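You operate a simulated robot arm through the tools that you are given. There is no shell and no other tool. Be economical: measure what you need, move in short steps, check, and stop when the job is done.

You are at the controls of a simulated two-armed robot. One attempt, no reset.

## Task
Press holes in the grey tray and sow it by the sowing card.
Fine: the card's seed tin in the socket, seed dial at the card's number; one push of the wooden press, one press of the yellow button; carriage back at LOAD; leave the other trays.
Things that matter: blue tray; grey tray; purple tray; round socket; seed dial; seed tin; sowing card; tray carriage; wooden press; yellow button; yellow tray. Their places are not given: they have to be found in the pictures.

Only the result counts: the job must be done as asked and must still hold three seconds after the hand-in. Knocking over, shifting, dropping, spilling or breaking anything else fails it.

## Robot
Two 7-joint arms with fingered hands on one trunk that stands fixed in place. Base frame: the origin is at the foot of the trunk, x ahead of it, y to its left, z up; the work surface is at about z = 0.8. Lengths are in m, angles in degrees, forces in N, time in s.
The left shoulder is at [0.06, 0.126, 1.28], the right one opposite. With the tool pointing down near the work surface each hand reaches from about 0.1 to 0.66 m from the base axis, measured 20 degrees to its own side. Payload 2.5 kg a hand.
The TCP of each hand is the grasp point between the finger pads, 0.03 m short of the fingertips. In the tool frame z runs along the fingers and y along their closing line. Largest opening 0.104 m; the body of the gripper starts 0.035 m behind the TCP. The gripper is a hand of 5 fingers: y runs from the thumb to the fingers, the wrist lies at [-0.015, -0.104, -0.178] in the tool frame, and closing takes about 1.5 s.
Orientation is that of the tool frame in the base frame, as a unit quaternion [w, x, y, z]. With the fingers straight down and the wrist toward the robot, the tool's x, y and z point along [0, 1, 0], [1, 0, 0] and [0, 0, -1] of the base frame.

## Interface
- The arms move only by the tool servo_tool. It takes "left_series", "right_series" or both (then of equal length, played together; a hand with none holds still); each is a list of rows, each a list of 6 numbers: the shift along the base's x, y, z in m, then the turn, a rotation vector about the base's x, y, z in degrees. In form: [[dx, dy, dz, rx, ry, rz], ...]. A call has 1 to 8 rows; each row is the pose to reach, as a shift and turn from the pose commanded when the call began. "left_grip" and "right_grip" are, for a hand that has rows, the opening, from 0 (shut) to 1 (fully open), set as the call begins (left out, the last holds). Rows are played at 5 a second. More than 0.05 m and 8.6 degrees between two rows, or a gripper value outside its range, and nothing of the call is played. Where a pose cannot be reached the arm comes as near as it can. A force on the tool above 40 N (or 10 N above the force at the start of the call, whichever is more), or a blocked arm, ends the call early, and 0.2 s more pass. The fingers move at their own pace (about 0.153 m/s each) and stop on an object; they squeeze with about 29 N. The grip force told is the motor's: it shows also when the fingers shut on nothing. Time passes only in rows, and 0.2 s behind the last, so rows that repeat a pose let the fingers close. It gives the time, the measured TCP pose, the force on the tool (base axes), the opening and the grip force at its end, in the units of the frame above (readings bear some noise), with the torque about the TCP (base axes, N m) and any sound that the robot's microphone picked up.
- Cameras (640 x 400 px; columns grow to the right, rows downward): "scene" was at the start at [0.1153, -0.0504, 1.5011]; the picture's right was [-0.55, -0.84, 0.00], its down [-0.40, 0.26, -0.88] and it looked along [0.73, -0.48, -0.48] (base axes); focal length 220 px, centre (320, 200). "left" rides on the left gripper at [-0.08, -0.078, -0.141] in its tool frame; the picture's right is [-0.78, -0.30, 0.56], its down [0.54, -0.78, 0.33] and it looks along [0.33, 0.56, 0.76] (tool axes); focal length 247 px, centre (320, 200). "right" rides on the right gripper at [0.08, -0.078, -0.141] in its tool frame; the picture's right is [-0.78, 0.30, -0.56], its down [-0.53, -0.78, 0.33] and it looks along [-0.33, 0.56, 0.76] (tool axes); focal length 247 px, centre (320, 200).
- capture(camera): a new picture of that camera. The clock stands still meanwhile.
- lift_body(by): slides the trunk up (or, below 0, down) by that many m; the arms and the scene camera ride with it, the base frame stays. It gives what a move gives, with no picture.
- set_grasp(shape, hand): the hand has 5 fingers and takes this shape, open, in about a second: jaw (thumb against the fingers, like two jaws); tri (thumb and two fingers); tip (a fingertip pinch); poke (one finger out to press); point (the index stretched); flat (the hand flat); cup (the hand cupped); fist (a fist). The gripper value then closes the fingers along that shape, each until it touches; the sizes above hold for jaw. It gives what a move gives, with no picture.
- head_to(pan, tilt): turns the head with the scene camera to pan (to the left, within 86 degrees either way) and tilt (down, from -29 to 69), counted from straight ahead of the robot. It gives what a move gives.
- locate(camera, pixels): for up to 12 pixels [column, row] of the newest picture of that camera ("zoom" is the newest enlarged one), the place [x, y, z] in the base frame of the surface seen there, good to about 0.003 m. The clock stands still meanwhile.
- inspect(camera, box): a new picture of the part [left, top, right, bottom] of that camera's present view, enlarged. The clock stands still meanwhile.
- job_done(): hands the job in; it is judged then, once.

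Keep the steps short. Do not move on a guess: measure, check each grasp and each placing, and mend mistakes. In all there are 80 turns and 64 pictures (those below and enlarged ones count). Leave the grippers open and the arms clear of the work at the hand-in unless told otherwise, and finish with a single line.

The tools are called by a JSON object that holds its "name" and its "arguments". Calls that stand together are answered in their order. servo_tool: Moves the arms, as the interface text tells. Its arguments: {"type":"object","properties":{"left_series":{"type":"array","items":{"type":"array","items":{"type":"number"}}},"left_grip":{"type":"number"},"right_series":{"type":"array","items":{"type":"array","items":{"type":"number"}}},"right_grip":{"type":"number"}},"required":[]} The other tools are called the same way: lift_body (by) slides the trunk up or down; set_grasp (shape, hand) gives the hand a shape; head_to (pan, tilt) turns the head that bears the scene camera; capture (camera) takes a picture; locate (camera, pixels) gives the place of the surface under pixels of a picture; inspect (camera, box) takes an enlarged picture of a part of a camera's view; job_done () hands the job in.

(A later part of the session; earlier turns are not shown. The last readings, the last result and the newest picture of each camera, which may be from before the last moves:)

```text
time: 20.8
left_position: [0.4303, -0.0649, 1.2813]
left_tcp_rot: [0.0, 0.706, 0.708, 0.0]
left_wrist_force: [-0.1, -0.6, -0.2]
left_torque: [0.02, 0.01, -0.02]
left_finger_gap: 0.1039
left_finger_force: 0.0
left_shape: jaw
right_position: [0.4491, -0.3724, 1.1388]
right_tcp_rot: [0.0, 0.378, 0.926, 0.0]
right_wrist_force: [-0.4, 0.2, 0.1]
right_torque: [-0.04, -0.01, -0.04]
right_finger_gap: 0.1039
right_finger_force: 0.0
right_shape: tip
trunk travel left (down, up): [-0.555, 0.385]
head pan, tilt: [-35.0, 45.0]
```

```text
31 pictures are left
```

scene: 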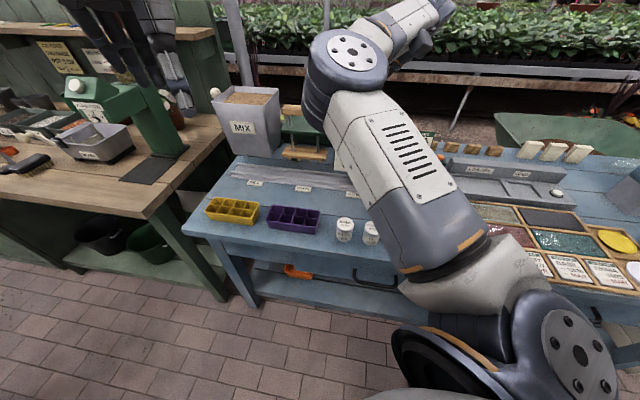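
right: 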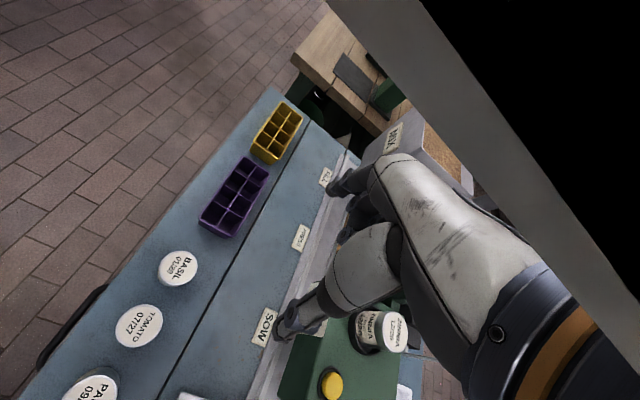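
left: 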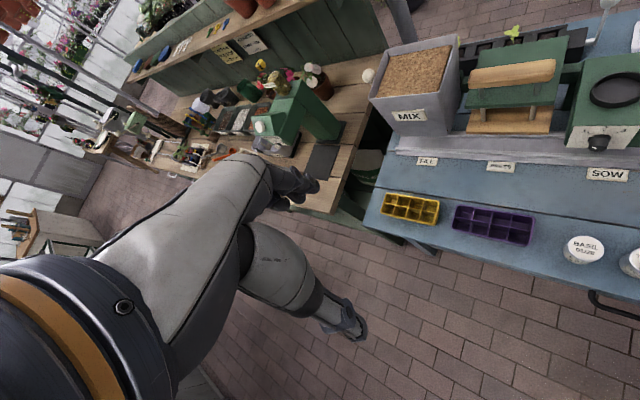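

Yaw is good. Now pitching the fingers toward the panel (50° about −u) at this height to check feasibility.

{"name": "servo_tool", "arguments": {"right_series": [[0, 0, 0, -5.8, -5.9, 0], [0, 0, 0, -11.6, -11.8, 0], [0, 0, 0, -17.4, -17.7, 0], [0, 0, 0, -23.2, -23.6, 0], [0, 0, 0, -29, -29.5, 0], [0, 0, -0.03, -35, -35.7, 0], [0, 0, -0.06, -40, -41, 0], [0, 0, -0.1, -45.5, -46.4, 0]], "right_grip": 0.6}}

{"name": "capture", "arguments": {"camera": "right"}}

```text
time: 22.6
left_position: [0.4274, -0.0649, 1.2805]
left_tcp_rot: [0.0, 0.707, 0.708, 0.0]
left_wrist_force: [-0.1, 0.3, 0.4]
left_torque: [-0.01, -0.07, 0.0]
left_finger_gap: 0.1036
left_finger_force: 0.0
left_shape: jaw
right_position: [0.4513, -0.3712, 1.0409]
right_tcp_rot: [0.498, 0.32, 0.78, -0.204]
right_wrist_force: [-0.2, 0.2, -0.2]
right_torque: [-0.01, -0.05, 0.01]
right_finger_gap: 0.0624
right_finger_force: 0.1
right_shape: tip
trunk travel left (down, up): [-0.555, 0.385]
head pan, tilt: [-35.0, 45.0]
```

```text
30 pictures are left
```

right: 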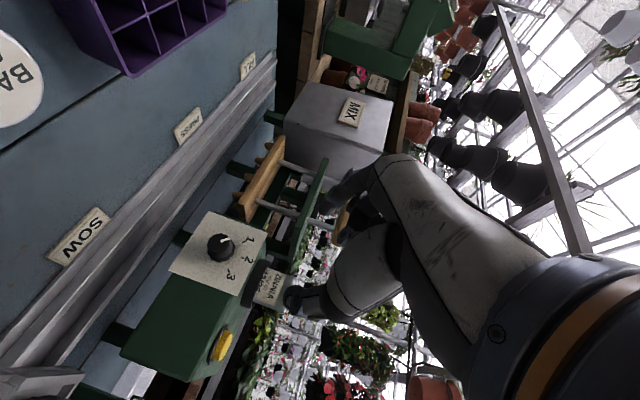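

Great view of the dial. Measuring the knob.

{"name": "inspect", "arguments": {"camera": "right", "box": [165, 200, 277, 300]}}

{"name": "locate", "arguments": {"camera": "right", "pixels": [[218, 249], [212, 246], [221, 258], [224, 238], [190, 245], [240, 285], [225, 220], [345, 200], [292, 297]]}}

```text
4.00 times, centred on (221, 250) of right
```

zoom: 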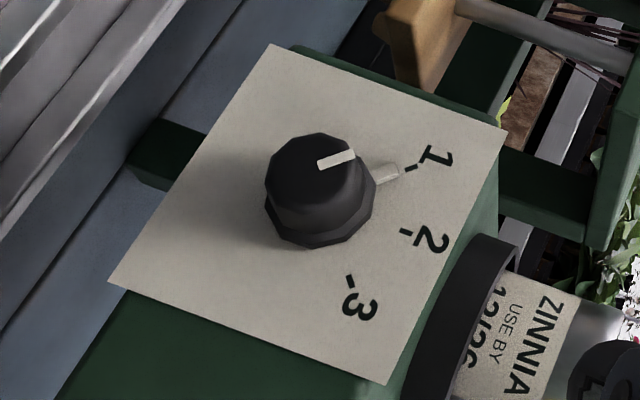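

```text
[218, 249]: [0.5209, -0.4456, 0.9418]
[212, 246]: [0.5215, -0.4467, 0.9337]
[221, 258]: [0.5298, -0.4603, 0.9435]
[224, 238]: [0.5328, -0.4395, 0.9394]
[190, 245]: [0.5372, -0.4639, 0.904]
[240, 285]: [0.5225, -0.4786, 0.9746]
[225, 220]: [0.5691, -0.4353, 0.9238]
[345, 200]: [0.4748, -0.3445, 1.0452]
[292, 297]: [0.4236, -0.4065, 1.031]
```

Knob face centre: u≈0.047, n≈0.684, z≈0.938; base at n≈0.710. I'll pre-roll the hand −65° about the dial axis so that the turn ends in a comfortable, high-wrist pose.

{"name": "servo_tool", "arguments": {"right_series": [[0, 0, 0, -5.8, 5.7, 0], [0, 0, 0, -11.6, 11.4, 0], [0, 0, 0, -17.4, 17.1, 0], [0, 0, 0, -23.2, 22.8, 0], [0, 0, 0, -29, 28.4, 0], [0, 0, 0, -34.8, 34.1, 0], [0, 0, 0, -40.6, 39.8, 0], [0, 0, 0, -46.4, 45.5, 0]]}}

{"name": "capture", "arguments": {"camera": "right"}}

```text
time: 24.4
left_position: [0.4277, -0.0647, 1.2806]
left_tcp_rot: [0.001, 0.707, 0.707, -0.001]
left_wrist_force: [-0.3, 0.9, -0.8]
left_torque: [-0.01, 0.01, 0.01]
left_finger_gap: 0.1036
left_finger_force: 0.0
left_shape: jaw
right_position: [0.4482, -0.3704, 1.0382]
right_tcp_rot: [0.248, 0.003, 0.768, -0.59]
right_wrist_force: [-0.8, 0.3, -0.3]
right_torque: [-0.02, -0.03, 0.0]
right_finger_gap: 0.0626
right_finger_force: 0.1
right_shape: tip
trunk travel left (down, up): [-0.555, 0.385]
head pan, tilt: [-35.0, 45.0]
```

```text
28 pictures are left
```

right: 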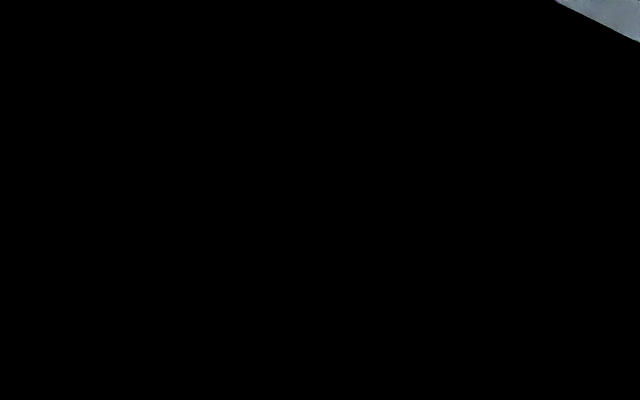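

The hand camera is blocked by an arm link. Looking from the head.

{"name": "capture", "arguments": {"camera": "scene"}}

```text
27 pictures are left
```

scene: 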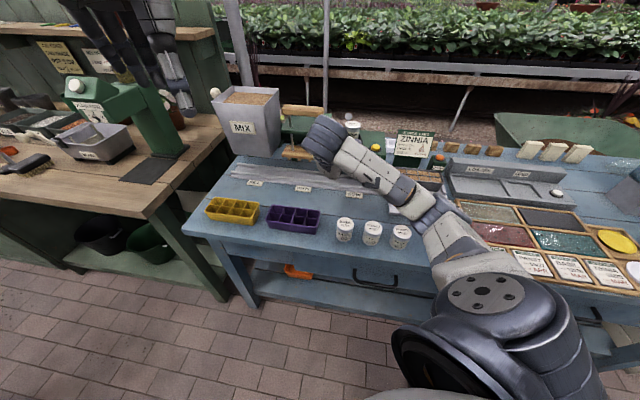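

Rolling back 35° (to −30°) and moving to the approach point in front of the knob; I'll turn it in two grips.

{"name": "servo_tool", "arguments": {"right_series": [[0, 0, -0.02, 5.8, -5.7, 0], [0, 0, -0.04, 11.6, -11.4, 0], [0, 0, -0.06, 17.4, -17.1, 0], [0.015, -0.015, -0.08, 23.2, -22.8, 0], [0.026, -0.025, -0.09, 25, -24.5, 0]]}}

{"name": "capture", "arguments": {"camera": "right"}}

```text
time: 25.6
left_position: [0.4288, -0.0634, 1.28]
left_tcp_rot: [0.0, 0.707, 0.707, 0.0]
left_wrist_force: [-0.2, 0.5, -0.9]
left_torque: [0.02, -0.01, 0.01]
left_finger_gap: 0.1034
left_finger_force: 0.0
left_shape: jaw
right_position: [0.4747, -0.398, 0.9494]
right_tcp_rot: [0.398, 0.179, 0.807, -0.398]
right_wrist_force: [-0.3, -0.1, -0.5]
right_torque: [-0.01, -0.02, -0.02]
right_finger_gap: 0.0627
right_finger_force: 0.1
right_shape: tip
trunk travel left (down, up): [-0.555, 0.385]
head pan, tilt: [-35.0, 45.0]
```

```text
26 pictures are left
```

right: 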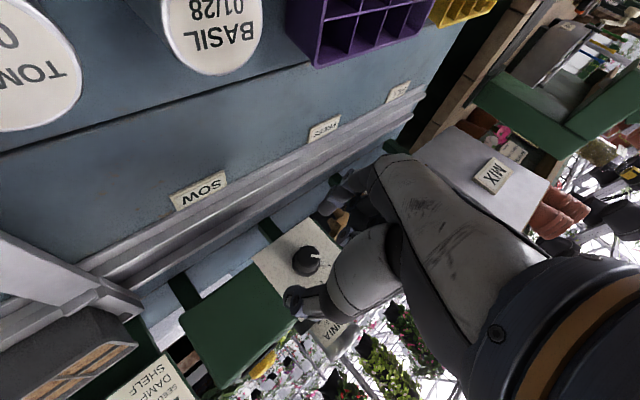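

Hand is at roll −30° with the knob ahead between thumb and index. Advancing along n to straddle it.

{"name": "servo_tool", "arguments": {"right_series": [[0.015, -0.013, -0.001, 0, 0, 0], [0.03, -0.026, -0.002, 0, 0, 0], [0.038, -0.032, -0.003, 0, 0, 0], [0.0446, -0.038, -0.003, 0, 0, 0]]}}

{"name": "inspect", "arguments": {"camera": "right", "box": [240, 150, 400, 330]}}

```text
time: 26.6
left_position: [0.4287, -0.0655, 1.2804]
left_tcp_rot: [0.001, 0.707, 0.707, 0.0]
left_wrist_force: [0.0, -0.3, -0.6]
left_torque: [0.01, -0.03, 0.02]
left_finger_gap: 0.1036
left_finger_force: 0.0
left_shape: jaw
right_position: [0.5212, -0.433, 0.9448]
right_tcp_rot: [0.398, 0.178, 0.807, -0.398]
right_wrist_force: [0.1, -0.8, 0.9]
right_torque: [-0.01, 0.0, 0.01]
right_finger_gap: 0.0629
right_finger_force: 0.0
right_shape: tip
trunk travel left (down, up): [-0.555, 0.385]
head pan, tilt: [-35.0, 45.0]
```

```text
2.22 times, centred on (320, 240) of right
```

zoom: 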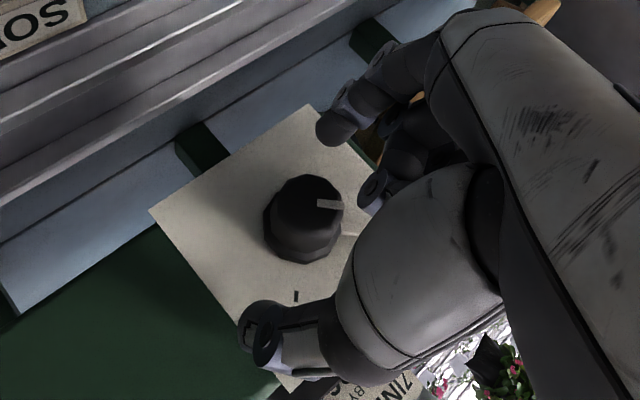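

The knob is centred between index and thumb. Closing on it.

{"name": "servo_tool", "arguments": {"right_series": [[0, 0, 0, 0, 0, 0], [0, 0, 0, 0, 0, 0], [0, 0, 0, 0, 0, 0], [0, 0, 0, 0, 0, 0], [0, 0, 0, 0, 0, 0], [0, 0, 0, 0, 0, 0]], "right_grip": 0}}

{"name": "inspect", "arguments": {"camera": "right", "box": [240, 150, 400, 330]}}

```text
time: 28.0
left_position: [0.4287, -0.0636, 1.2792]
left_tcp_rot: [0.001, 0.706, 0.708, 0.0]
left_wrist_force: [0.3, 0.3, 0.2]
left_torque: [-0.02, -0.03, -0.01]
left_finger_gap: 0.1036
left_finger_force: 0.0
left_shape: jaw
right_position: [0.5206, -0.4318, 0.9438]
right_tcp_rot: [0.398, 0.18, 0.807, -0.398]
right_wrist_force: [1.1, -0.1, -0.8]
right_torque: [0.04, 0.0, 0.02]
right_finger_gap: 0.0204
right_finger_force: 28.9
right_shape: tip
trunk travel left (down, up): [-0.555, 0.385]
head pan, tilt: [-35.0, 45.0]
```

```text
2.22 times, centred on (320, 240) of right
```

zoom: 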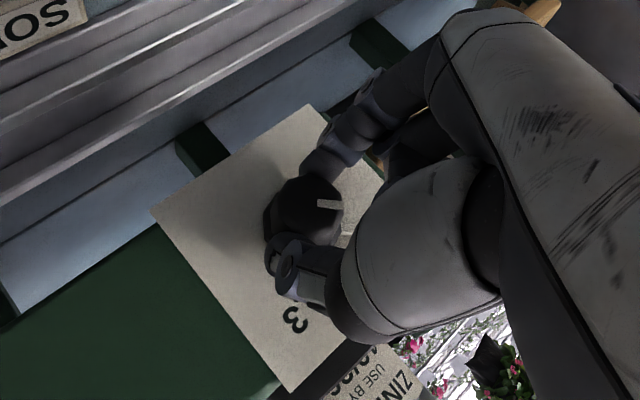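

Gripped. Turning clockwise 56° about the dial axis.

{"name": "servo_tool", "arguments": {"right_series": [[-0.0008, -0.0009, 0.0006, 5.7, -5.6, 0], [-0.0018, -0.0018, 0.001, 11.4, -11.2, 0], [-0.0027, -0.0027, 0.0012, 17.1, -16.8, 0], [-0.0036, -0.0037, 0.0013, 22.8, -22.4, 0], [-0.0046, -0.0046, 0.0011, 28.6, -28, 0], [-0.0055, -0.0056, 0.0008, 34.3, -33.6, 0], [-0.0064, -0.0065, 0.0003, 40, -39.2, 0]]}}

{"name": "inspect", "arguments": {"camera": "right", "box": [240, 150, 400, 330]}}

```text
time: 29.6
left_position: [0.4286, -0.0633, 1.279]
left_tcp_rot: [0.0, 0.707, 0.708, -0.001]
left_wrist_force: [-0.3, -0.9, -0.3]
left_torque: [0.02, 0.02, 0.01]
left_finger_gap: 0.1036
left_finger_force: 0.1
left_shape: jaw
right_position: [0.5154, -0.4403, 0.9455]
right_tcp_rot: [0.556, 0.422, 0.716, -0.023]
right_wrist_force: [2.6, 9.3, -9.1]
right_torque: [0.09, 0.11, 0.32]
right_finger_gap: 0.0206
right_finger_force: 29.0
right_shape: tip
trunk travel left (down, up): [-0.555, 0.385]
head pan, tilt: [-35.0, 45.0]
```

```text
2.22 times, centred on (320, 240) of right
```

zoom: 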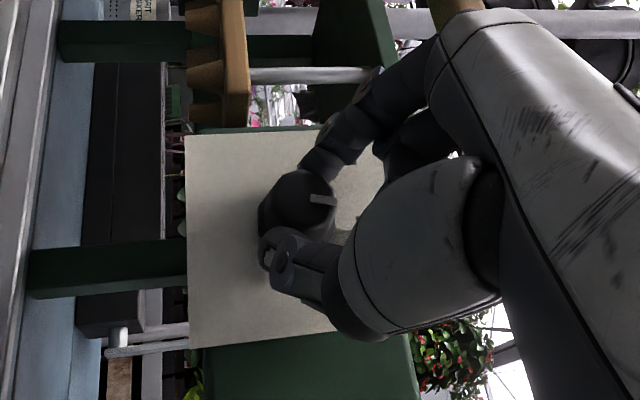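

The pointer is now just past 2. Releasing, rolling back 52°, and checking the pointer before regripping.

{"name": "servo_tool", "arguments": {"right_series": [[0, 0, 0, 0, 0, 0], [0, 0, 0, 0, 0, 0], [0.001, 0.001, 0, -5.7, 5.6, 0], [0.002, 0.002, 0, -11.4, 11.2, 0], [0.003, 0.003, 0, -17.1, 16.8, 0], [0.004, 0.004, 0, -22.8, 22.4, 0], [0.005, 0.005, 0, -28.6, 28, 0], [0.006, 0.006, 0, -34.3, 33.6, 0]], "right_grip": 0.62}}

{"name": "inspect", "arguments": {"camera": "right", "box": [240, 150, 400, 330]}}

```text
time: 31.4
left_position: [0.4287, -0.0635, 1.2798]
left_tcp_rot: [0.0, 0.706, 0.708, 0.0]
left_wrist_force: [0.3, -0.3, 0.2]
left_torque: [0.02, 0.05, 0.01]
left_finger_gap: 0.1035
left_finger_force: 0.1
left_shape: jaw
right_position: [0.5203, -0.4349, 0.9453]
right_tcp_rot: [0.426, 0.217, 0.806, -0.349]
right_wrist_force: [-0.1, -0.6, -0.4]
right_torque: [0.0, 0.01, 0.01]
right_finger_gap: 0.0642
right_finger_force: 0.0
right_shape: tip
trunk travel left (down, up): [-0.555, 0.385]
head pan, tilt: [-35.0, 45.0]
```

```text
2.22 times, centred on (320, 240) of right
```

zoom: 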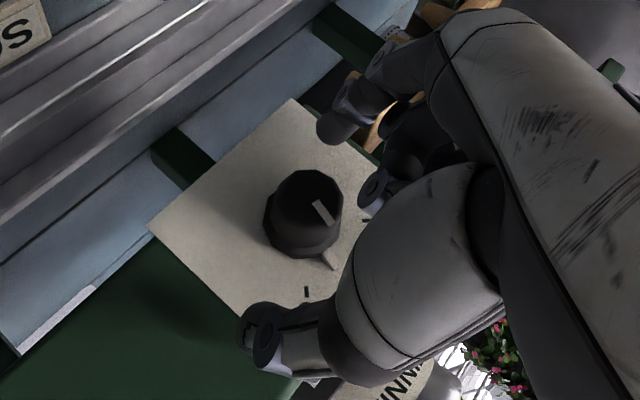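

Measuring the pointer and the ticks.

{"name": "locate", "arguments": {"camera": "zoom", "pixels": [[332, 266], [325, 256], [367, 220], [307, 292], [315, 206], [333, 221], [305, 195], [285, 190], [240, 200]]}}

```text
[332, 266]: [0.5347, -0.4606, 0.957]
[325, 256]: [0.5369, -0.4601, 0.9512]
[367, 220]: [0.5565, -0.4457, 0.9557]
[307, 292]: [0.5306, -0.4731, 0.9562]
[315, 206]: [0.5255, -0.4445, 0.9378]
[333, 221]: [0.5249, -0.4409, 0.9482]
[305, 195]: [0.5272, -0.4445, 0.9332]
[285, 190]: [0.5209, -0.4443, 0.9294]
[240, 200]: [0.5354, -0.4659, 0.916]
```

Pointer is ~10–20° past 2. Regripping, then turning a further 38°.

{"name": "servo_tool", "arguments": {"right_series": [[0, 0, 0, 0, 0, 0], [0, 0, 0, 0, 0, 0], [0, 0, 0, 0, 0, 0], [0, 0, 0, 0, 0, 0], [0, 0, 0, 0, 0, 0], [0, 0, 0, 0, 0, 0]], "right_grip": 0}}

{"name": "servo_tool", "arguments": {"right_series": [[-0.0009, -0.0009, 0.0004, 5.7, -5.6, 0], [-0.0018, -0.0019, 0.0007, 11.4, -11.2, 0], [-0.0028, -0.0029, 0.0007, 17.1, -16.8, 0], [-0.0037, -0.0038, 0.0006, 22.8, -22.4, 0], [-0.0044, -0.0045, 0.0004, 27.1, -26.6, 0]]}}

{"name": "servo_tool", "arguments": {"right_series": [[0, 0, 0, 0, 0, 0], [0, 0, 0, 0, 0, 0], [-0.012, 0.012, 0, 0, 0, 0], [-0.04, 0.039, 0, 0, 0, 0], [-0.065, 0.064, 0.015, 0, 0, 0]], "right_grip": 0.65}}

{"name": "inspect", "arguments": {"camera": "right", "box": [200, 170, 360, 310]}}

```text
time: 32.8
left_position: [0.4294, -0.0652, 1.2793]
left_tcp_rot: [0.001, 0.707, 0.708, -0.001]
left_wrist_force: [-0.1, 0.3, -0.5]
left_torque: [0.01, -0.01, 0.02]
left_finger_gap: 0.1036
left_finger_force: 0.1
left_shape: jaw
right_position: [0.5204, -0.4347, 0.9457]
right_tcp_rot: [0.428, 0.218, 0.805, -0.348]
right_wrist_force: [-0.1, 1.4, -0.3]
right_torque: [0.01, 0.02, 0.0]
right_finger_gap: 0.0205
right_finger_force: 28.7
right_shape: tip
trunk travel left (down, up): [-0.555, 0.385]
head pan, tilt: [-35.0, 45.0]
```

```text
time: 34.0
left_position: [0.43, -0.0646, 1.28]
left_tcp_rot: [-0.001, 0.706, 0.708, -0.001]
left_wrist_force: [-0.6, -0.3, -0.3]
left_torque: [-0.03, 0.0, 0.0]
left_finger_gap: 0.1036
left_finger_force: 0.0
left_shape: jaw
right_position: [0.5157, -0.4396, 0.9441]
right_tcp_rot: [0.536, 0.385, 0.746, -0.091]
right_wrist_force: [3.3, 4.1, -8.9]
right_torque: [-0.02, 0.21, 0.07]
right_finger_gap: 0.0207
right_finger_force: 28.9
right_shape: tip
trunk travel left (down, up): [-0.555, 0.385]
head pan, tilt: [-35.0, 45.0]
```

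```text
time: 35.2
left_position: [0.428, -0.0644, 1.2804]
left_tcp_rot: [0.001, 0.707, 0.708, -0.001]
left_wrist_force: [0.7, -0.1, -0.4]
left_torque: [0.01, 0.05, 0.0]
left_finger_gap: 0.1035
left_finger_force: 0.1
left_shape: jaw
right_position: [0.449, -0.3742, 0.9609]
right_tcp_rot: [0.537, 0.384, 0.745, -0.094]
right_wrist_force: [0.1, 0.8, -0.4]
right_torque: [0.01, 0.01, 0.02]
right_finger_gap: 0.0673
right_finger_force: 0.1
right_shape: tip
trunk travel left (down, up): [-0.555, 0.385]
head pan, tilt: [-35.0, 45.0]
```

```text
2.86 times, centred on (280, 240) of right
```

zoom: 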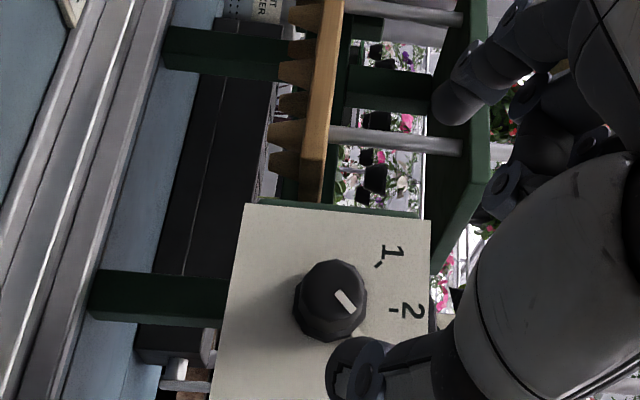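

The mark reads ≈+52° (position 3); I'll confirm from the head. Raising the hand and returning it to vertical, fingers closing along u.

{"name": "servo_tool", "arguments": {"right_series": [[-0.01, 0.01, 0.04, -5.7, 5.6, 0], [-0.01, 0.01, 0.08, -11.4, 11.2, 0], [-0.01, 0.01, 0.12, -11.4, 11.2, 0]]}}

{"name": "servo_tool", "arguments": {"right_series": [[0, 0, 0, 5.7, 5.8, 0], [-0.02, -0.02, 0, 11.4, 11.6, 0], [-0.04, -0.05, 0, 17.1, 17.4, 0], [-0.06, -0.08, 0, 22.8, 23.3, 0], [-0.08, -0.115, 0, 28.5, 29.1, 0], [-0.1, -0.15, 0, 34.2, 34.9, 0], [-0.12, -0.185, 0, 39.9, 40.7, 0], [-0.14, -0.22, 0, 45.5, 46.4, 0]]}}

{"name": "set_grasp", "arguments": {"shape": "jaw", "hand": "right"}}

{"name": "inspect", "arguments": {"camera": "scene", "box": [310, 110, 406, 170]}}

```text
time: 36.0
left_position: [0.4294, -0.0649, 1.2798]
left_tcp_rot: [0.001, 0.707, 0.707, 0.0]
left_wrist_force: [-0.3, -0.5, 0.7]
left_torque: [-0.03, 0.01, 0.02]
left_finger_gap: 0.1037
left_finger_force: 0.0
left_shape: jaw
right_position: [0.4411, -0.3621, 1.0776]
right_tcp_rot: [0.497, 0.317, 0.782, -0.203]
right_wrist_force: [-0.1, -0.1, -1.3]
right_torque: [-0.02, 0.03, 0.05]
right_finger_gap: 0.0673
right_finger_force: 0.0
right_shape: tip
trunk travel left (down, up): [-0.555, 0.385]
head pan, tilt: [-35.0, 45.0]
```

```text
time: 37.8
left_position: [0.4275, -0.0628, 1.2809]
left_tcp_rot: [0.001, 0.706, 0.708, 0.0]
left_wrist_force: [-1.5, -0.4, 0.4]
left_torque: [-0.05, -0.07, -0.02]
left_finger_gap: 0.1038
left_finger_force: 0.1
left_shape: jaw
right_position: [0.3041, -0.5816, 1.0981]
right_tcp_rot: [0.029, 0.376, 0.926, 0.008]
right_wrist_force: [1.7, 0.5, -5.0]
right_torque: [0.08, 0.1, 0.03]
right_finger_gap: 0.0675
right_finger_force: 0.1
right_shape: tip
trunk travel left (down, up): [-0.555, 0.385]
head pan, tilt: [-35.0, 45.0]
```

```text
time: 38.7
left_position: [0.4274, -0.0639, 1.2805]
left_tcp_rot: [0.0, 0.707, 0.708, 0.0]
left_wrist_force: [0.3, 0.2, -0.2]
left_torque: [-0.03, -0.01, 0.01]
left_finger_gap: 0.1037
left_finger_force: 0.0
left_shape: jaw
right_position: [0.3054, -0.5852, 1.0985]
right_tcp_rot: [0.03, 0.377, 0.926, 0.01]
right_wrist_force: [0.1, -0.6, 0.1]
right_torque: [0.03, -0.01, -0.02]
right_finger_gap: 0.1039
right_finger_force: 0.1
right_shape: jaw
trunk travel left (down, up): [-0.555, 0.385]
head pan, tilt: [-35.0, 45.0]
```

```text
6.67 times, centred on (358, 140) of scene
```

zoom: 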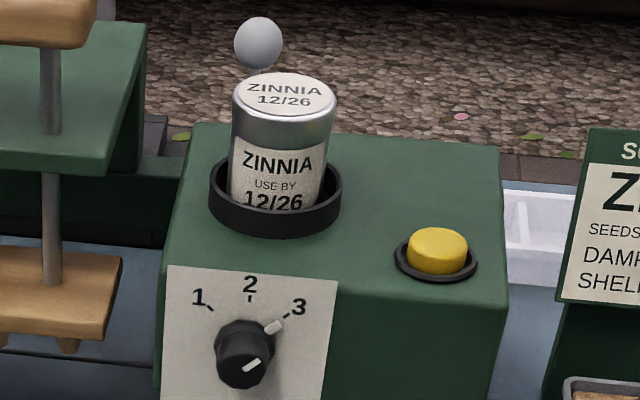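

Dial tab is aligned with 3. Now moving above the carriage knob at (0.261,-0.625) and descending to z≈0.96.

{"name": "servo_tool", "arguments": {"right_series": [[-0.015, -0.015, -0.03, 0, 0, 0], [-0.03, -0.03, -0.06, 0, 0, 0], [-0.04, -0.042, -0.09, 0, 0, 0], [-0.04, -0.042, -0.115, 0, 0, 0], [-0.04, -0.042, -0.115, 0, 0, 0]]}}

{"name": "capture", "arguments": {"camera": "right"}}

```text
time: 39.9
left_position: [0.4282, -0.0644, 1.2798]
left_tcp_rot: [0.001, 0.707, 0.708, -0.001]
left_wrist_force: [0.6, 0.7, -0.2]
left_torque: [0.0, 0.01, 0.01]
left_finger_gap: 0.1036
left_finger_force: 0.0
left_shape: jaw
right_position: [0.2651, -0.6117, 0.9711]
right_tcp_rot: [0.0, 0.378, 0.926, -0.001]
right_wrist_force: [-0.5, 0.0, -0.1]
right_torque: [0.04, -0.02, 0.01]
right_finger_gap: 0.104
right_finger_force: 0.2
right_shape: jaw
right hand out of reach, approached as far as the arm can: row 2, 3, 4, 5
trunk travel left (down, up): [-0.555, 0.385]
head pan, tilt: [-35.0, 45.0]
```

```text
19 pictures are left
```

right: 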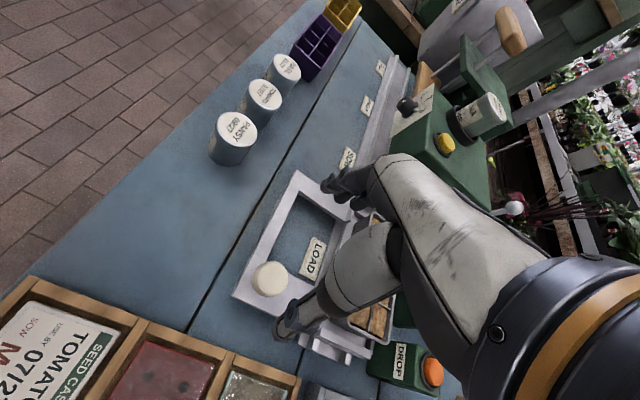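

The far-right wrist pose is at the reach limit here. I'll yaw −25° to ease it and position over the knob.

{"name": "servo_tool", "arguments": {"right_series": [[0, 0, 0, 0, 0, -8.3], [0, 0, 0, 0, 0, -16.6], [0, 0, 0, 0, 0, -25], [0, 0, -0.03, 0, 0, -25], [0, 0, -0.03, 0, 0, -25]], "right_grip": 0.75}}

{"name": "capture", "arguments": {"camera": "right"}}

```text
time: 41.1
left_position: [0.4285, -0.0653, 1.281]
left_tcp_rot: [0.0, 0.707, 0.708, 0.0]
left_wrist_force: [0.1, 0.0, -0.1]
left_torque: [0.0, -0.05, 0.02]
left_finger_gap: 0.1038
left_finger_force: 0.0
left_shape: jaw
right_position: [0.2654, -0.6099, 0.9418]
right_tcp_rot: [0.0, 0.57, 0.822, 0.0]
right_wrist_force: [0.8, -0.2, -1.3]
right_torque: [0.02, 0.04, 0.0]
right_finger_gap: 0.0783
right_finger_force: 0.0
right_shape: jaw
trunk travel left (down, up): [-0.555, 0.385]
head pan, tilt: [-35.0, 45.0]
```

```text
18 pictures are left
```

right: 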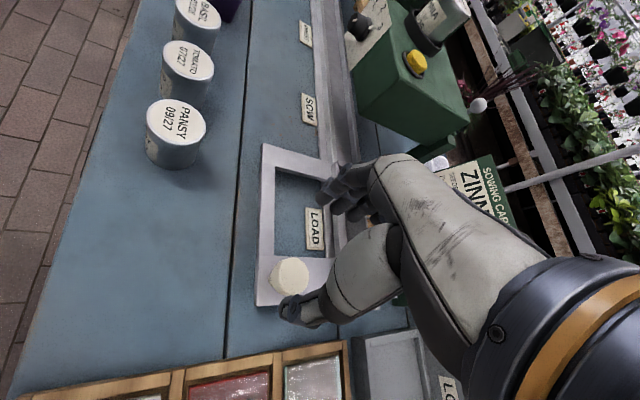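

{"name": "locate", "arguments": {"camera": "right", "pixels": [[290, 275], [274, 275], [305, 275], [290, 262], [290, 290], [266, 298], [300, 310], [330, 185]]}}

```text
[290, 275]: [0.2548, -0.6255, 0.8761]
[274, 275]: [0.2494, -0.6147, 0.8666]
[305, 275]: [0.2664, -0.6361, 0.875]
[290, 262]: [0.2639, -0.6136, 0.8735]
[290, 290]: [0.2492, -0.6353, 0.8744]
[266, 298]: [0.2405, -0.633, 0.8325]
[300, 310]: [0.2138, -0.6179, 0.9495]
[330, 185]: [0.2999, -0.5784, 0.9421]
```

Knob centre is (0.257,-0.625), top 0.876. Moving over it and down to TCP z≈0.870.

{"name": "servo_tool", "arguments": {"right_series": [[-0.004, -0.008, 0, 0, 0, 0], [-0.008, -0.014, -0.01, 0, 0, 0], [-0.008, -0.014, -0.04, 0, 0, 0], [-0.008, -0.014, -0.06, 0, 0, 0], [-0.008, -0.014, -0.071, 0, 0, 0], [-0.008, -0.014, -0.071, 0, 0, 0]]}}

{"name": "servo_tool", "arguments": {"right_series": [[0, 0, 0, 0, 0, 0], [0, 0, 0, 0, 0, 0], [0, 0, 0, 0, 0, 0], [0, 0, 0, 0, 0, 0], [0, 0, 0, 0, 0, 0], [0, 0, 0, 0, 0, 0]], "right_grip": 0}}

{"name": "capture", "arguments": {"camera": "right"}}

```text
time: 42.5
left_position: [0.4281, -0.0645, 1.2804]
left_tcp_rot: [0.0, 0.707, 0.707, -0.001]
left_wrist_force: [-0.1, 0.8, -0.2]
left_torque: [0.0, 0.0, -0.03]
left_finger_gap: 0.1037
left_finger_force: 0.0
left_shape: jaw
right_position: [0.2553, -0.6223, 0.8708]
right_tcp_rot: [0.001, 0.569, 0.822, 0.0]
right_wrist_force: [-0.2, 0.5, -0.5]
right_torque: [0.0, 0.03, -0.01]
right_finger_gap: 0.0782
right_finger_force: 0.0
right_shape: jaw
trunk travel left (down, up): [-0.555, 0.385]
head pan, tilt: [-35.0, 45.0]
```

```text
time: 43.9
left_position: [0.4285, -0.0668, 1.2807]
left_tcp_rot: [0.0, 0.707, 0.708, 0.0]
left_wrist_force: [0.2, 0.4, 0.2]
left_torque: [-0.01, -0.02, 0.01]
left_finger_gap: 0.1038
left_finger_force: 0.1
left_shape: jaw
right_position: [0.2552, -0.6226, 0.8686]
right_tcp_rot: [-0.002, 0.569, 0.822, 0.001]
right_wrist_force: [-6.7, 2.3, -13.3]
right_torque: [0.04, -0.11, 0.05]
right_finger_gap: 0.0199
right_finger_force: 29.1
right_shape: jaw
trunk travel left (down, up): [-0.555, 0.385]
head pan, tilt: [-35.0, 45.0]
```

```text
17 pictures are left
```

right: 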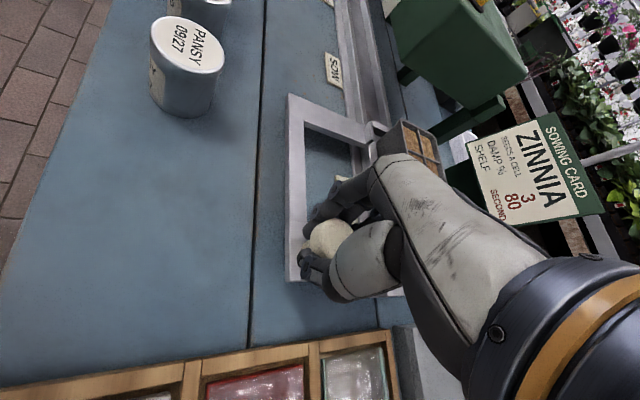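

The knob is gripped round its stem. Relaxing 2 mm downward and sliding the carriage along u, first 0.21 m.

{"name": "servo_tool", "arguments": {"right_series": [[0.007, 0.00715, -0.002, 0, 0, 0], [0.021, 0.0215, -0.002, 0, 0, 0], [0.042, 0.0429, -0.002, 0, 0, 0], [0.063, 0.0644, -0.002, 0, 0, 0], [0.084, 0.0858, -0.002, 0, 0, 0], [0.105, 0.1073, -0.002, 0, 0, 0], [0.126, 0.1287, -0.002, 0, 0, 0], [0.147, 0.1502, -0.002, 0, 0, 0]]}}

{"name": "capture", "arguments": {"camera": "scene"}}

```text
time: 45.7
left_position: [0.4283, -0.0655, 1.2788]
left_tcp_rot: [0.0, 0.706, 0.708, 0.0]
left_wrist_force: [-0.2, -0.6, 0.0]
left_torque: [-0.02, -0.03, 0.01]
left_finger_gap: 0.1037
left_finger_force: 0.1
left_shape: jaw
right_position: [0.4018, -0.471, 0.8676]
right_tcp_rot: [0.0, 0.57, 0.822, 0.0]
right_wrist_force: [0.9, -5.9, -7.5]
right_torque: [-0.11, -0.3, 0.01]
right_finger_gap: 0.0203
right_finger_force: 28.6
right_shape: jaw
trunk travel left (down, up): [-0.555, 0.385]
head pan, tilt: [-35.0, 45.0]
```

```text
16 pictures are left
```

scene: 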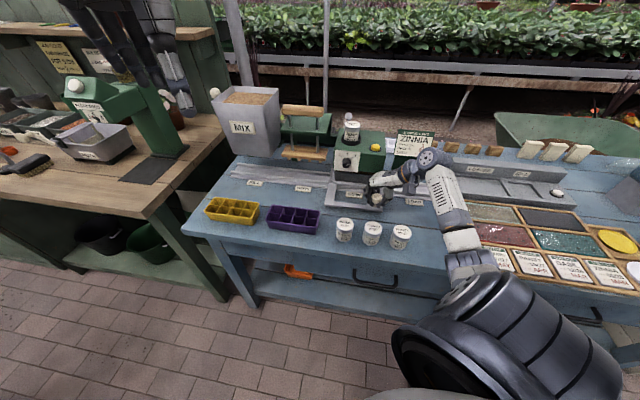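

Carriage slid smoothly; it's around SOW now. Continuing 0.19 m to PRESS, then checking the label in the carriage window.

{"name": "servo_tool", "arguments": {"right_series": [[0.0175, 0.0179, 0, 0, 0, 0], [0.035, 0.0358, 0, 0, 0, 0], [0.0525, 0.0536, 0, 0, 0, 0], [0.07, 0.0715, 0, 0, 0, 0], [0.0875, 0.0894, 0, 0, 0, 0], [0.105, 0.1073, 0, 0, 0, 0], [0.1225, 0.1252, 0, 0, 0, 0], [0.134, 0.137, 0, 0, 0, 0]]}}

{"name": "inspect", "arguments": {"camera": "scene", "box": [250, 140, 378, 220]}}

```text
time: 47.5
left_position: [0.4289, -0.0656, 1.281]
left_tcp_rot: [0.0, 0.706, 0.708, 0.0]
left_wrist_force: [0.4, -1.1, -0.4]
left_torque: [0.01, -0.02, -0.03]
left_finger_gap: 0.1037
left_finger_force: 0.0
left_shape: jaw
right_position: [0.5394, -0.3361, 0.8677]
right_tcp_rot: [0.002, 0.57, 0.822, 0.0]
right_wrist_force: [-3.2, -1.9, -2.1]
right_torque: [-0.02, -0.26, 0.05]
right_finger_gap: 0.0205
right_finger_force: 29.0
right_shape: jaw
trunk travel left (down, up): [-0.555, 0.385]
head pan, tilt: [-35.0, 45.0]
```

```text
5.00 times, centred on (314, 180) of scene
```

zoom: 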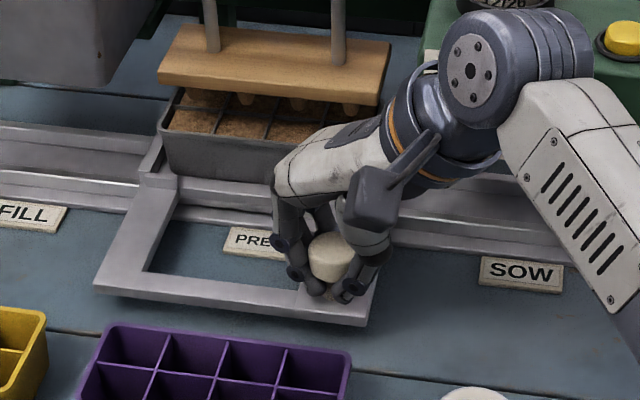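

Window/label relation matches that at LOAD (allowing parallax). I'll verify tray vs press board by measurement.

{"name": "locate", "arguments": {"camera": "zoom", "pixels": [[162, 72], [375, 95], [180, 92], [163, 133], [170, 155], [387, 60], [184, 30], [140, 215], [365, 320], [205, 110], [100, 282]]}}

```text
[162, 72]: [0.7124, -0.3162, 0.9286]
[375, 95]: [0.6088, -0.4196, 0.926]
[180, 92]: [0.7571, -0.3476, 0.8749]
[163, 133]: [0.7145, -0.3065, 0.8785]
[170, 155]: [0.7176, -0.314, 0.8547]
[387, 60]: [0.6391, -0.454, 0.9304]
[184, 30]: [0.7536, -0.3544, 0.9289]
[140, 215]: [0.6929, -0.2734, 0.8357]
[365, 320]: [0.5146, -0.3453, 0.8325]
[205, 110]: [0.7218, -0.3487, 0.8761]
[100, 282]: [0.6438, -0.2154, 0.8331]
```

Tray and press board are aligned to within ~4 mm. Releasing the knob and rising straight up.

{"name": "servo_tool", "arguments": {"right_series": [[0, 0, 0, 0, 0, 0], [0, 0, 0, 0, 0, 0], [0, 0, 0.02, 0, 0, 0], [0, 0, 0.06, 0, 0, 0], [0, 0, 0.11, 0, 0, 0], [-0.02, 0.02, 0.16, 0, 0, 0], [-0.03, 0.03, 0.21, 0, 0, 0], [-0.03, 0.03, 0.26, 0, 0, 0]], "right_grip": 0.75}}

{"name": "capture", "arguments": {"camera": "right"}}

```text
refused: row 6 steps farther than a row can; nothing moved
```

```text
14 pictures are left
```

right: 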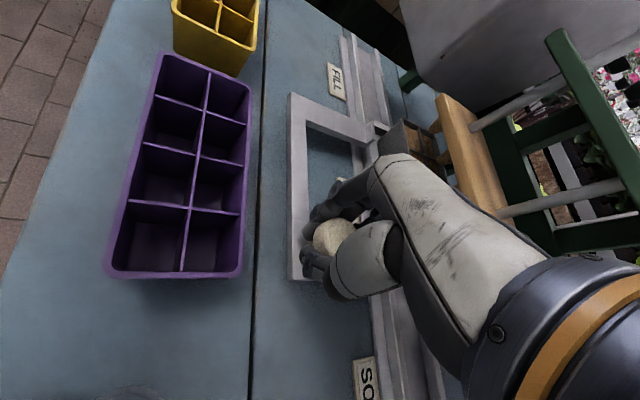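

Row too long; same move with smaller steps.

{"name": "servo_tool", "arguments": {"right_series": [[0, 0, 0, 0, 0, 0], [0, 0, 0, 0, 0, 0], [0, 0, 0.02, 0, 0, 0], [0, 0, 0.06, 0, 0, 0], [0, 0, 0.1, 0, 0, 0], [-0.015, 0.015, 0.14, 0, 0, 0], [-0.03, 0.03, 0.18, 0, 0, 0], [-0.03, 0.03, 0.225, 0, 0, 0]], "right_grip": 0.75}}

```text
time: 49.3
left_position: [0.4281, -0.0643, 1.2808]
left_tcp_rot: [0.001, 0.706, 0.708, -0.001]
left_wrist_force: [0.2, 0.0, 0.3]
left_torque: [0.01, -0.03, -0.02]
left_finger_gap: 0.1039
left_finger_force: 0.0
left_shape: jaw
right_position: [0.508, -0.308, 1.095]
right_tcp_rot: [0.0, 0.569, 0.822, -0.001]
right_wrist_force: [0.2, 0.5, 0.5]
right_torque: [0.0, -0.01, 0.02]
right_finger_gap: 0.0777
right_finger_force: 0.1
right_shape: jaw
trunk travel left (down, up): [-0.555, 0.385]
head pan, tilt: [-35.0, 45.0]
```

Next the press. Raising the trunk 0.08 m for a level reach, then yawing the hand so the finger row lies along the handle bar, with fingers closed to push from above.

{"name": "lift_body", "arguments": {"by": 0.08}}

{"name": "servo_tool", "arguments": {"right_series": [[0, 0, 0, 0, 0, -8.2], [0, 0, 0, 0, 0, -16.4], [0, 0, 0, 0, 0, -24.6], [0, 0, 0, 0, 0, -32.8], [0, 0, 0, 0, 0, -41], [0, 0, 0, 0, 0, -49.2], [0, 0, 0, 0, 0, -57.4], [0, 0, 0, 0, 0, -65]], "right_grip": 0}}

{"name": "servo_tool", "arguments": {"right_series": [[0.03, -0.013, 0, -2.4, -2.4, 0], [0.06, -0.026, 0, -4.7, -4.8, 0], [0.09, -0.04, 0, -7, -7.1, 0], [0.12, -0.053, 0, -7, -7.1, 0], [0.15, -0.065, 0, -7, -7.1, 0], [0.166, -0.072, 0, -7, -7.1, 0]]}}

{"name": "capture", "arguments": {"camera": "right"}}

{"name": "capture", "arguments": {"camera": "scene"}}

```text
time: 50.5
left_position: [0.4291, -0.0653, 1.3591]
left_tcp_rot: [0.001, 0.707, 0.707, 0.0]
left_wrist_force: [0.1, 0.1, 0.5]
left_torque: [0.0, 0.01, 0.03]
left_finger_gap: 0.1039
left_finger_force: 0.1
left_shape: jaw
right_position: [0.5096, -0.3078, 1.1748]
right_tcp_rot: [0.0, 0.569, 0.823, 0.0]
right_wrist_force: [-1.0, 0.0, -0.1]
right_torque: [0.02, 0.0, -0.01]
right_finger_gap: 0.0777
right_finger_force: 0.1
right_shape: jaw
trunk travel left (down, up): [-0.635, 0.305]
head pan, tilt: [-35.0, 45.0]
```

```text
time: 52.3
left_position: [0.4275, -0.0644, 1.3607]
left_tcp_rot: [0.0, 0.706, 0.708, -0.001]
left_wrist_force: [0.5, -0.3, -0.3]
left_torque: [-0.02, 0.0, -0.01]
left_finger_gap: 0.1038
left_finger_force: 0.1
left_shape: jaw
right_position: [0.5093, -0.3081, 1.1752]
right_tcp_rot: [0.0, 0.922, 0.387, 0.0]
right_wrist_force: [0.4, 0.1, -0.3]
right_torque: [0.01, 0.0, -0.01]
right_finger_gap: 0.0
right_finger_force: 29.3
right_shape: jaw
trunk travel left (down, up): [-0.635, 0.305]
head pan, tilt: [-35.0, 45.0]
```

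```text
time: 53.7
left_position: [0.4289, -0.0649, 1.3604]
left_tcp_rot: [0.001, 0.707, 0.708, -0.001]
left_wrist_force: [-0.4, -0.2, 0.2]
left_torque: [-0.04, -0.01, -0.01]
left_finger_gap: 0.1035
left_finger_force: 0.0
left_shape: jaw
right_position: [0.6734, -0.3789, 1.1757]
right_tcp_rot: [0.081, 0.918, 0.387, 0.033]
right_wrist_force: [0.4, -0.1, -0.3]
right_torque: [0.0, -0.05, -0.01]
right_finger_gap: 0.0
right_finger_force: 29.2
right_shape: jaw
trunk travel left (down, up): [-0.635, 0.305]
head pan, tilt: [-35.0, 45.0]
```

```text
13 pictures are left
```

right: 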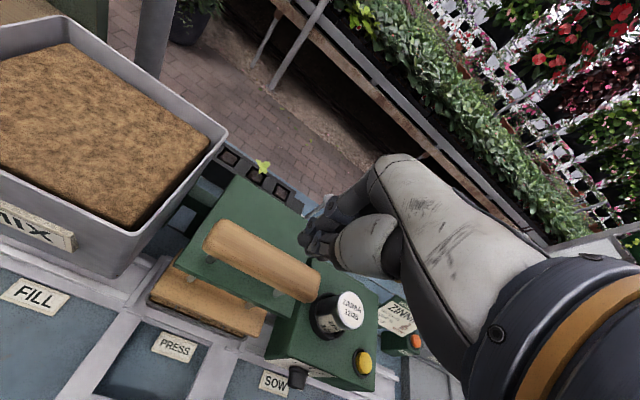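

```text
12 pictures are left
```

scene: 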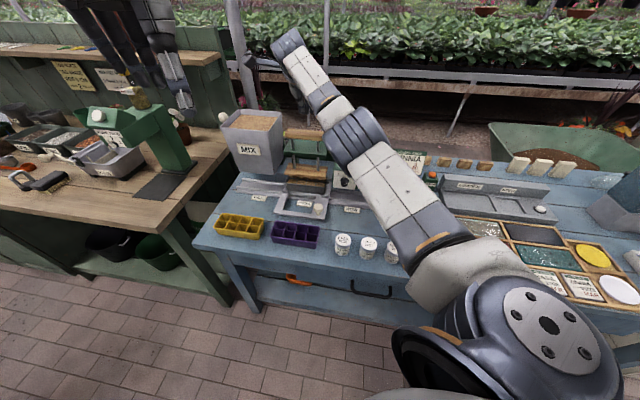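

Measuring the handle and fingertip positions.

{"name": "locate", "arguments": {"camera": "right", "pixels": [[213, 240], [308, 287], [262, 257], [255, 268], [268, 247], [228, 192], [300, 240], [318, 258], [268, 305]]}}

```text
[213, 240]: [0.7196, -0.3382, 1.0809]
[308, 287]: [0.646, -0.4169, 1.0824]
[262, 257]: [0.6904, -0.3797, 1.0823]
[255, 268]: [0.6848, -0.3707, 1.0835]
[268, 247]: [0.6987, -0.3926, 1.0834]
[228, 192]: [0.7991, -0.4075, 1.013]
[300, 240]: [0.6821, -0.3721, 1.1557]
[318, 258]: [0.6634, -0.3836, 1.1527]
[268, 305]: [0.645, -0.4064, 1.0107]
```

Handle top centre ≈ (0.684,-0.385,1.083). Descending to contact and pressing down until it stops.

{"name": "servo_tool", "arguments": {"right_series": [[0.004, -0.001, -0.02, 0, 0, 0], [0.007, -0.0025, -0.045, 0, 0, 0], [0.007, -0.0025, -0.058, 0, 0, 0]]}}

{"name": "servo_tool", "arguments": {"right_series": [[0, 0, -0.008, 0, 0, 0], [0, 0, -0.016, 0, 0, 0], [0, 0, -0.024, 0, 0, 0], [0, 0, -0.032, 0, 0, 0], [0, 0, -0.04, 0, 0, 0], [0, 0, -0.048, 0, 0, 0], [0, 0, -0.056, 0, 0, 0], [0, 0, -0.062, 0, 0, 0]]}}

{"name": "capture", "arguments": {"camera": "scene"}}

```text
time: 54.5
left_position: [0.4274, -0.064, 1.3605]
left_tcp_rot: [-0.001, 0.706, 0.708, 0.001]
left_wrist_force: [0.0, -0.8, -0.5]
left_torque: [-0.01, -0.01, 0.0]
left_finger_gap: 0.1038
left_finger_force: 0.0
left_shape: jaw
right_position: [0.6792, -0.3828, 1.1178]
right_tcp_rot: [0.081, 0.918, 0.386, 0.034]
right_wrist_force: [0.2, -0.4, 0.8]
right_torque: [-0.02, 0.0, 0.0]
right_finger_gap: 0.0002
right_finger_force: 29.2
right_shape: jaw
trunk travel left (down, up): [-0.635, 0.305]
head pan, tilt: [-35.0, 45.0]
```

```text
time: 56.1
left_position: [0.4283, -0.0636, 1.3596]
left_tcp_rot: [0.001, 0.707, 0.708, -0.001]
left_wrist_force: [0.4, 0.3, 0.5]
left_torque: [-0.01, 0.05, 0.02]
left_finger_gap: 0.1037
left_finger_force: 0.1
left_shape: jaw
right_position: [0.6877, -0.3831, 1.077]
right_tcp_rot: [0.092, 0.916, 0.388, 0.047]
right_wrist_force: [-3.1, 1.0, 16.2]
right_torque: [-0.01, 0.07, 0.02]
right_finger_gap: 0.0
right_finger_force: 28.8
right_shape: jaw
trunk travel left (down, up): [-0.635, 0.305]
head pan, tilt: [-35.0, 45.0]
stopped in row 8 (right hand): the force on the tool passed its limit at 42 N (the readings are from after the stop); the commanded pose is now the measured one
```

```text
11 pictures are left
```

scene: 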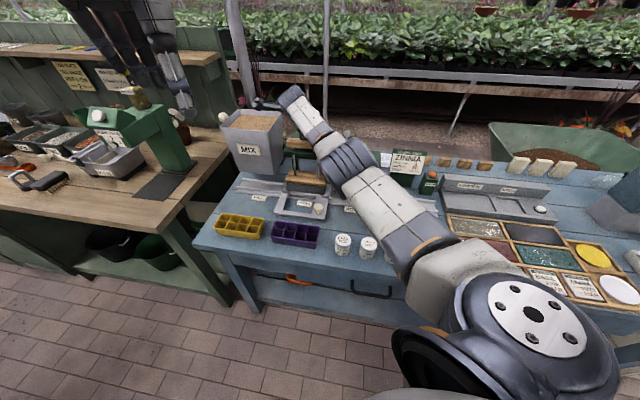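

The push stopped at 42 N. Checking how low the board is before letting go.

{"name": "inspect", "arguments": {"camera": "scene", "box": [262, 130, 342, 220]}}

{"name": "locate", "arguments": {"camera": "scene", "pixels": [[295, 183], [300, 186], [310, 185], [290, 180], [290, 143]]}}

```text
4.44 times, centred on (302, 175) of scene
```

zoom: 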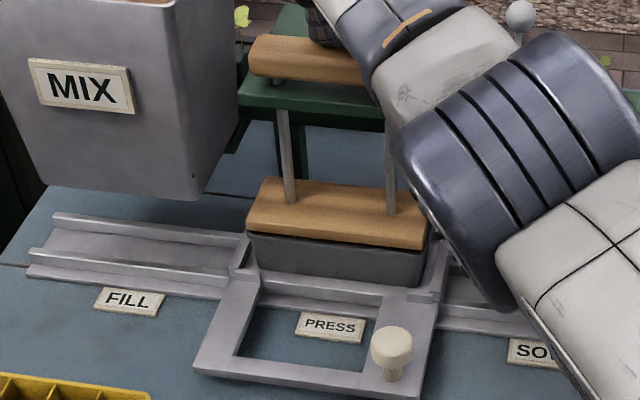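

```text
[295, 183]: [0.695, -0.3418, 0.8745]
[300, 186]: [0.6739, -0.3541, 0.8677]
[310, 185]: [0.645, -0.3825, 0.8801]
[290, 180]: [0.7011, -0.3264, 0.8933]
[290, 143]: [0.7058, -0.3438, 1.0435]
```

The board is fully down on the tray. Releasing upward, clear of the handle.

{"name": "servo_tool", "arguments": {"right_series": [[0, 0, 0.01, 0, 0, 0], [0, 0, 0.02, 0, 0, 0], [0, 0, 0.035, 0, 0, 0], [0, 0, 0.06, 0, 0, 0], [0, 0, 0.1, 0, 0, 0]]}}

{"name": "inspect", "arguments": {"camera": "scene", "box": [262, 130, 342, 220]}}

```text
time: 57.3
left_position: [0.4272, -0.0647, 1.3607]
left_tcp_rot: [0.001, 0.706, 0.708, -0.001]
left_wrist_force: [-0.2, 0.6, -0.6]
left_torque: [0.01, -0.02, -0.02]
left_finger_gap: 0.1038
left_finger_force: 0.0
left_shape: jaw
right_position: [0.6801, -0.3803, 1.1727]
right_tcp_rot: [0.088, 0.917, 0.386, 0.042]
right_wrist_force: [-0.5, 0.2, -0.4]
right_torque: [-0.02, -0.03, -0.01]
right_finger_gap: 0.0
right_finger_force: 28.8
right_shape: jaw
right hand out of reach, approached as far as the arm can: row 5
trunk travel left (down, up): [-0.635, 0.305]
head pan, tilt: [-35.0, 45.0]
```

```text
4.44 times, centred on (302, 175) of scene
```

zoom: 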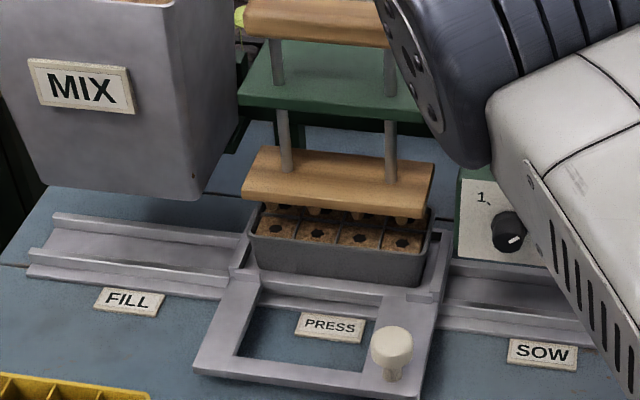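

Holes are pressed and the press sprang back. I'll measure the label spacing, back off, lower the trunk again and return to the knob.

{"name": "locate", "arguments": {"camera": "zoom", "pixels": [[333, 327], [542, 353], [129, 300], [392, 338], [230, 250], [440, 280], [196, 365], [418, 390]]}}

{"name": "servo_tool", "arguments": {"right_series": [[-0.035, 0.015, 0, 0, 0, 0], [-0.07, 0.03, 0, 2.3, 2.4, 0], [-0.105, 0.045, 0, 4.7, 4.8, 0], [-0.14, 0.06, 0, 7, 7.1, 0], [-0.172, 0.072, 0, 7, 7.1, 0]], "right_grip": 0.75}}

{"name": "servo_tool", "arguments": {"right_series": [[0, 0, 0, 0, 0, 8.2], [0, 0, 0, 0, 0, 16.4], [0, 0, 0, 0, 0, 24.6], [0, 0, 0, 0, 0, 32.8], [0, 0, 0, 0, 0, 41], [0, 0, 0, 0, 0, 49.2], [0, 0, 0, 0, 0, 57.4], [0, 0, 0, 0, 0, 65]]}}

{"name": "lift_body", "arguments": {"by": -0.08}}

```text
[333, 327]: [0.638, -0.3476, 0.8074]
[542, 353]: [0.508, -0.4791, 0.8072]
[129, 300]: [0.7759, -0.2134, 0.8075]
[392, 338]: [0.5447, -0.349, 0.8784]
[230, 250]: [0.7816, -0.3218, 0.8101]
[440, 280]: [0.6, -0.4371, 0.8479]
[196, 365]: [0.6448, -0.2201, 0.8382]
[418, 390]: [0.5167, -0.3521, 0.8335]
```

```text
time: 58.5
left_position: [0.428, -0.0637, 1.3605]
left_tcp_rot: [0.001, 0.707, 0.707, 0.0]
left_wrist_force: [0.0, -0.2, 0.2]
left_torque: [-0.01, 0.01, 0.03]
left_finger_gap: 0.1039
left_finger_force: 0.1
left_shape: jaw
right_position: [0.5098, -0.3127, 1.1714]
right_tcp_rot: [0.006, 0.921, 0.389, 0.009]
right_wrist_force: [-0.7, -0.4, -0.2]
right_torque: [-0.01, 0.0, 0.0]
right_finger_gap: 0.0783
right_finger_force: 0.1
right_shape: jaw
trunk travel left (down, up): [-0.635, 0.305]
head pan, tilt: [-35.0, 45.0]
```

```text
time: 60.3
left_position: [0.4281, -0.0638, 1.3605]
left_tcp_rot: [0.001, 0.707, 0.708, 0.0]
left_wrist_force: [0.2, 0.3, -0.2]
left_torque: [0.0, -0.04, 0.02]
left_finger_gap: 0.1037
left_finger_force: 0.1
left_shape: jaw
right_position: [0.5104, -0.3114, 1.1713]
right_tcp_rot: [0.002, 0.567, 0.823, 0.012]
right_wrist_force: [-0.1, -0.1, -0.7]
right_torque: [0.0, -0.01, 0.0]
right_finger_gap: 0.0782
right_finger_force: 0.1
right_shape: jaw
trunk travel left (down, up): [-0.635, 0.305]
head pan, tilt: [-35.0, 45.0]
```

```text
time: 61.5
left_position: [0.428, -0.0638, 1.2799]
left_tcp_rot: [0.001, 0.706, 0.708, -0.001]
left_wrist_force: [0.8, 0.1, 0.2]
left_torque: [-0.01, 0.0, -0.04]
left_finger_gap: 0.104
left_finger_force: 0.1
left_shape: jaw
right_position: [0.5111, -0.3123, 1.0925]
right_tcp_rot: [0.002, 0.569, 0.822, 0.011]
right_wrist_force: [-0.8, -0.3, -0.3]
right_torque: [0.0, 0.01, 0.01]
right_finger_gap: 0.0781
right_finger_force: 0.1
right_shape: jaw
trunk travel left (down, up): [-0.555, 0.385]
head pan, tilt: [-35.0, 45.0]
```

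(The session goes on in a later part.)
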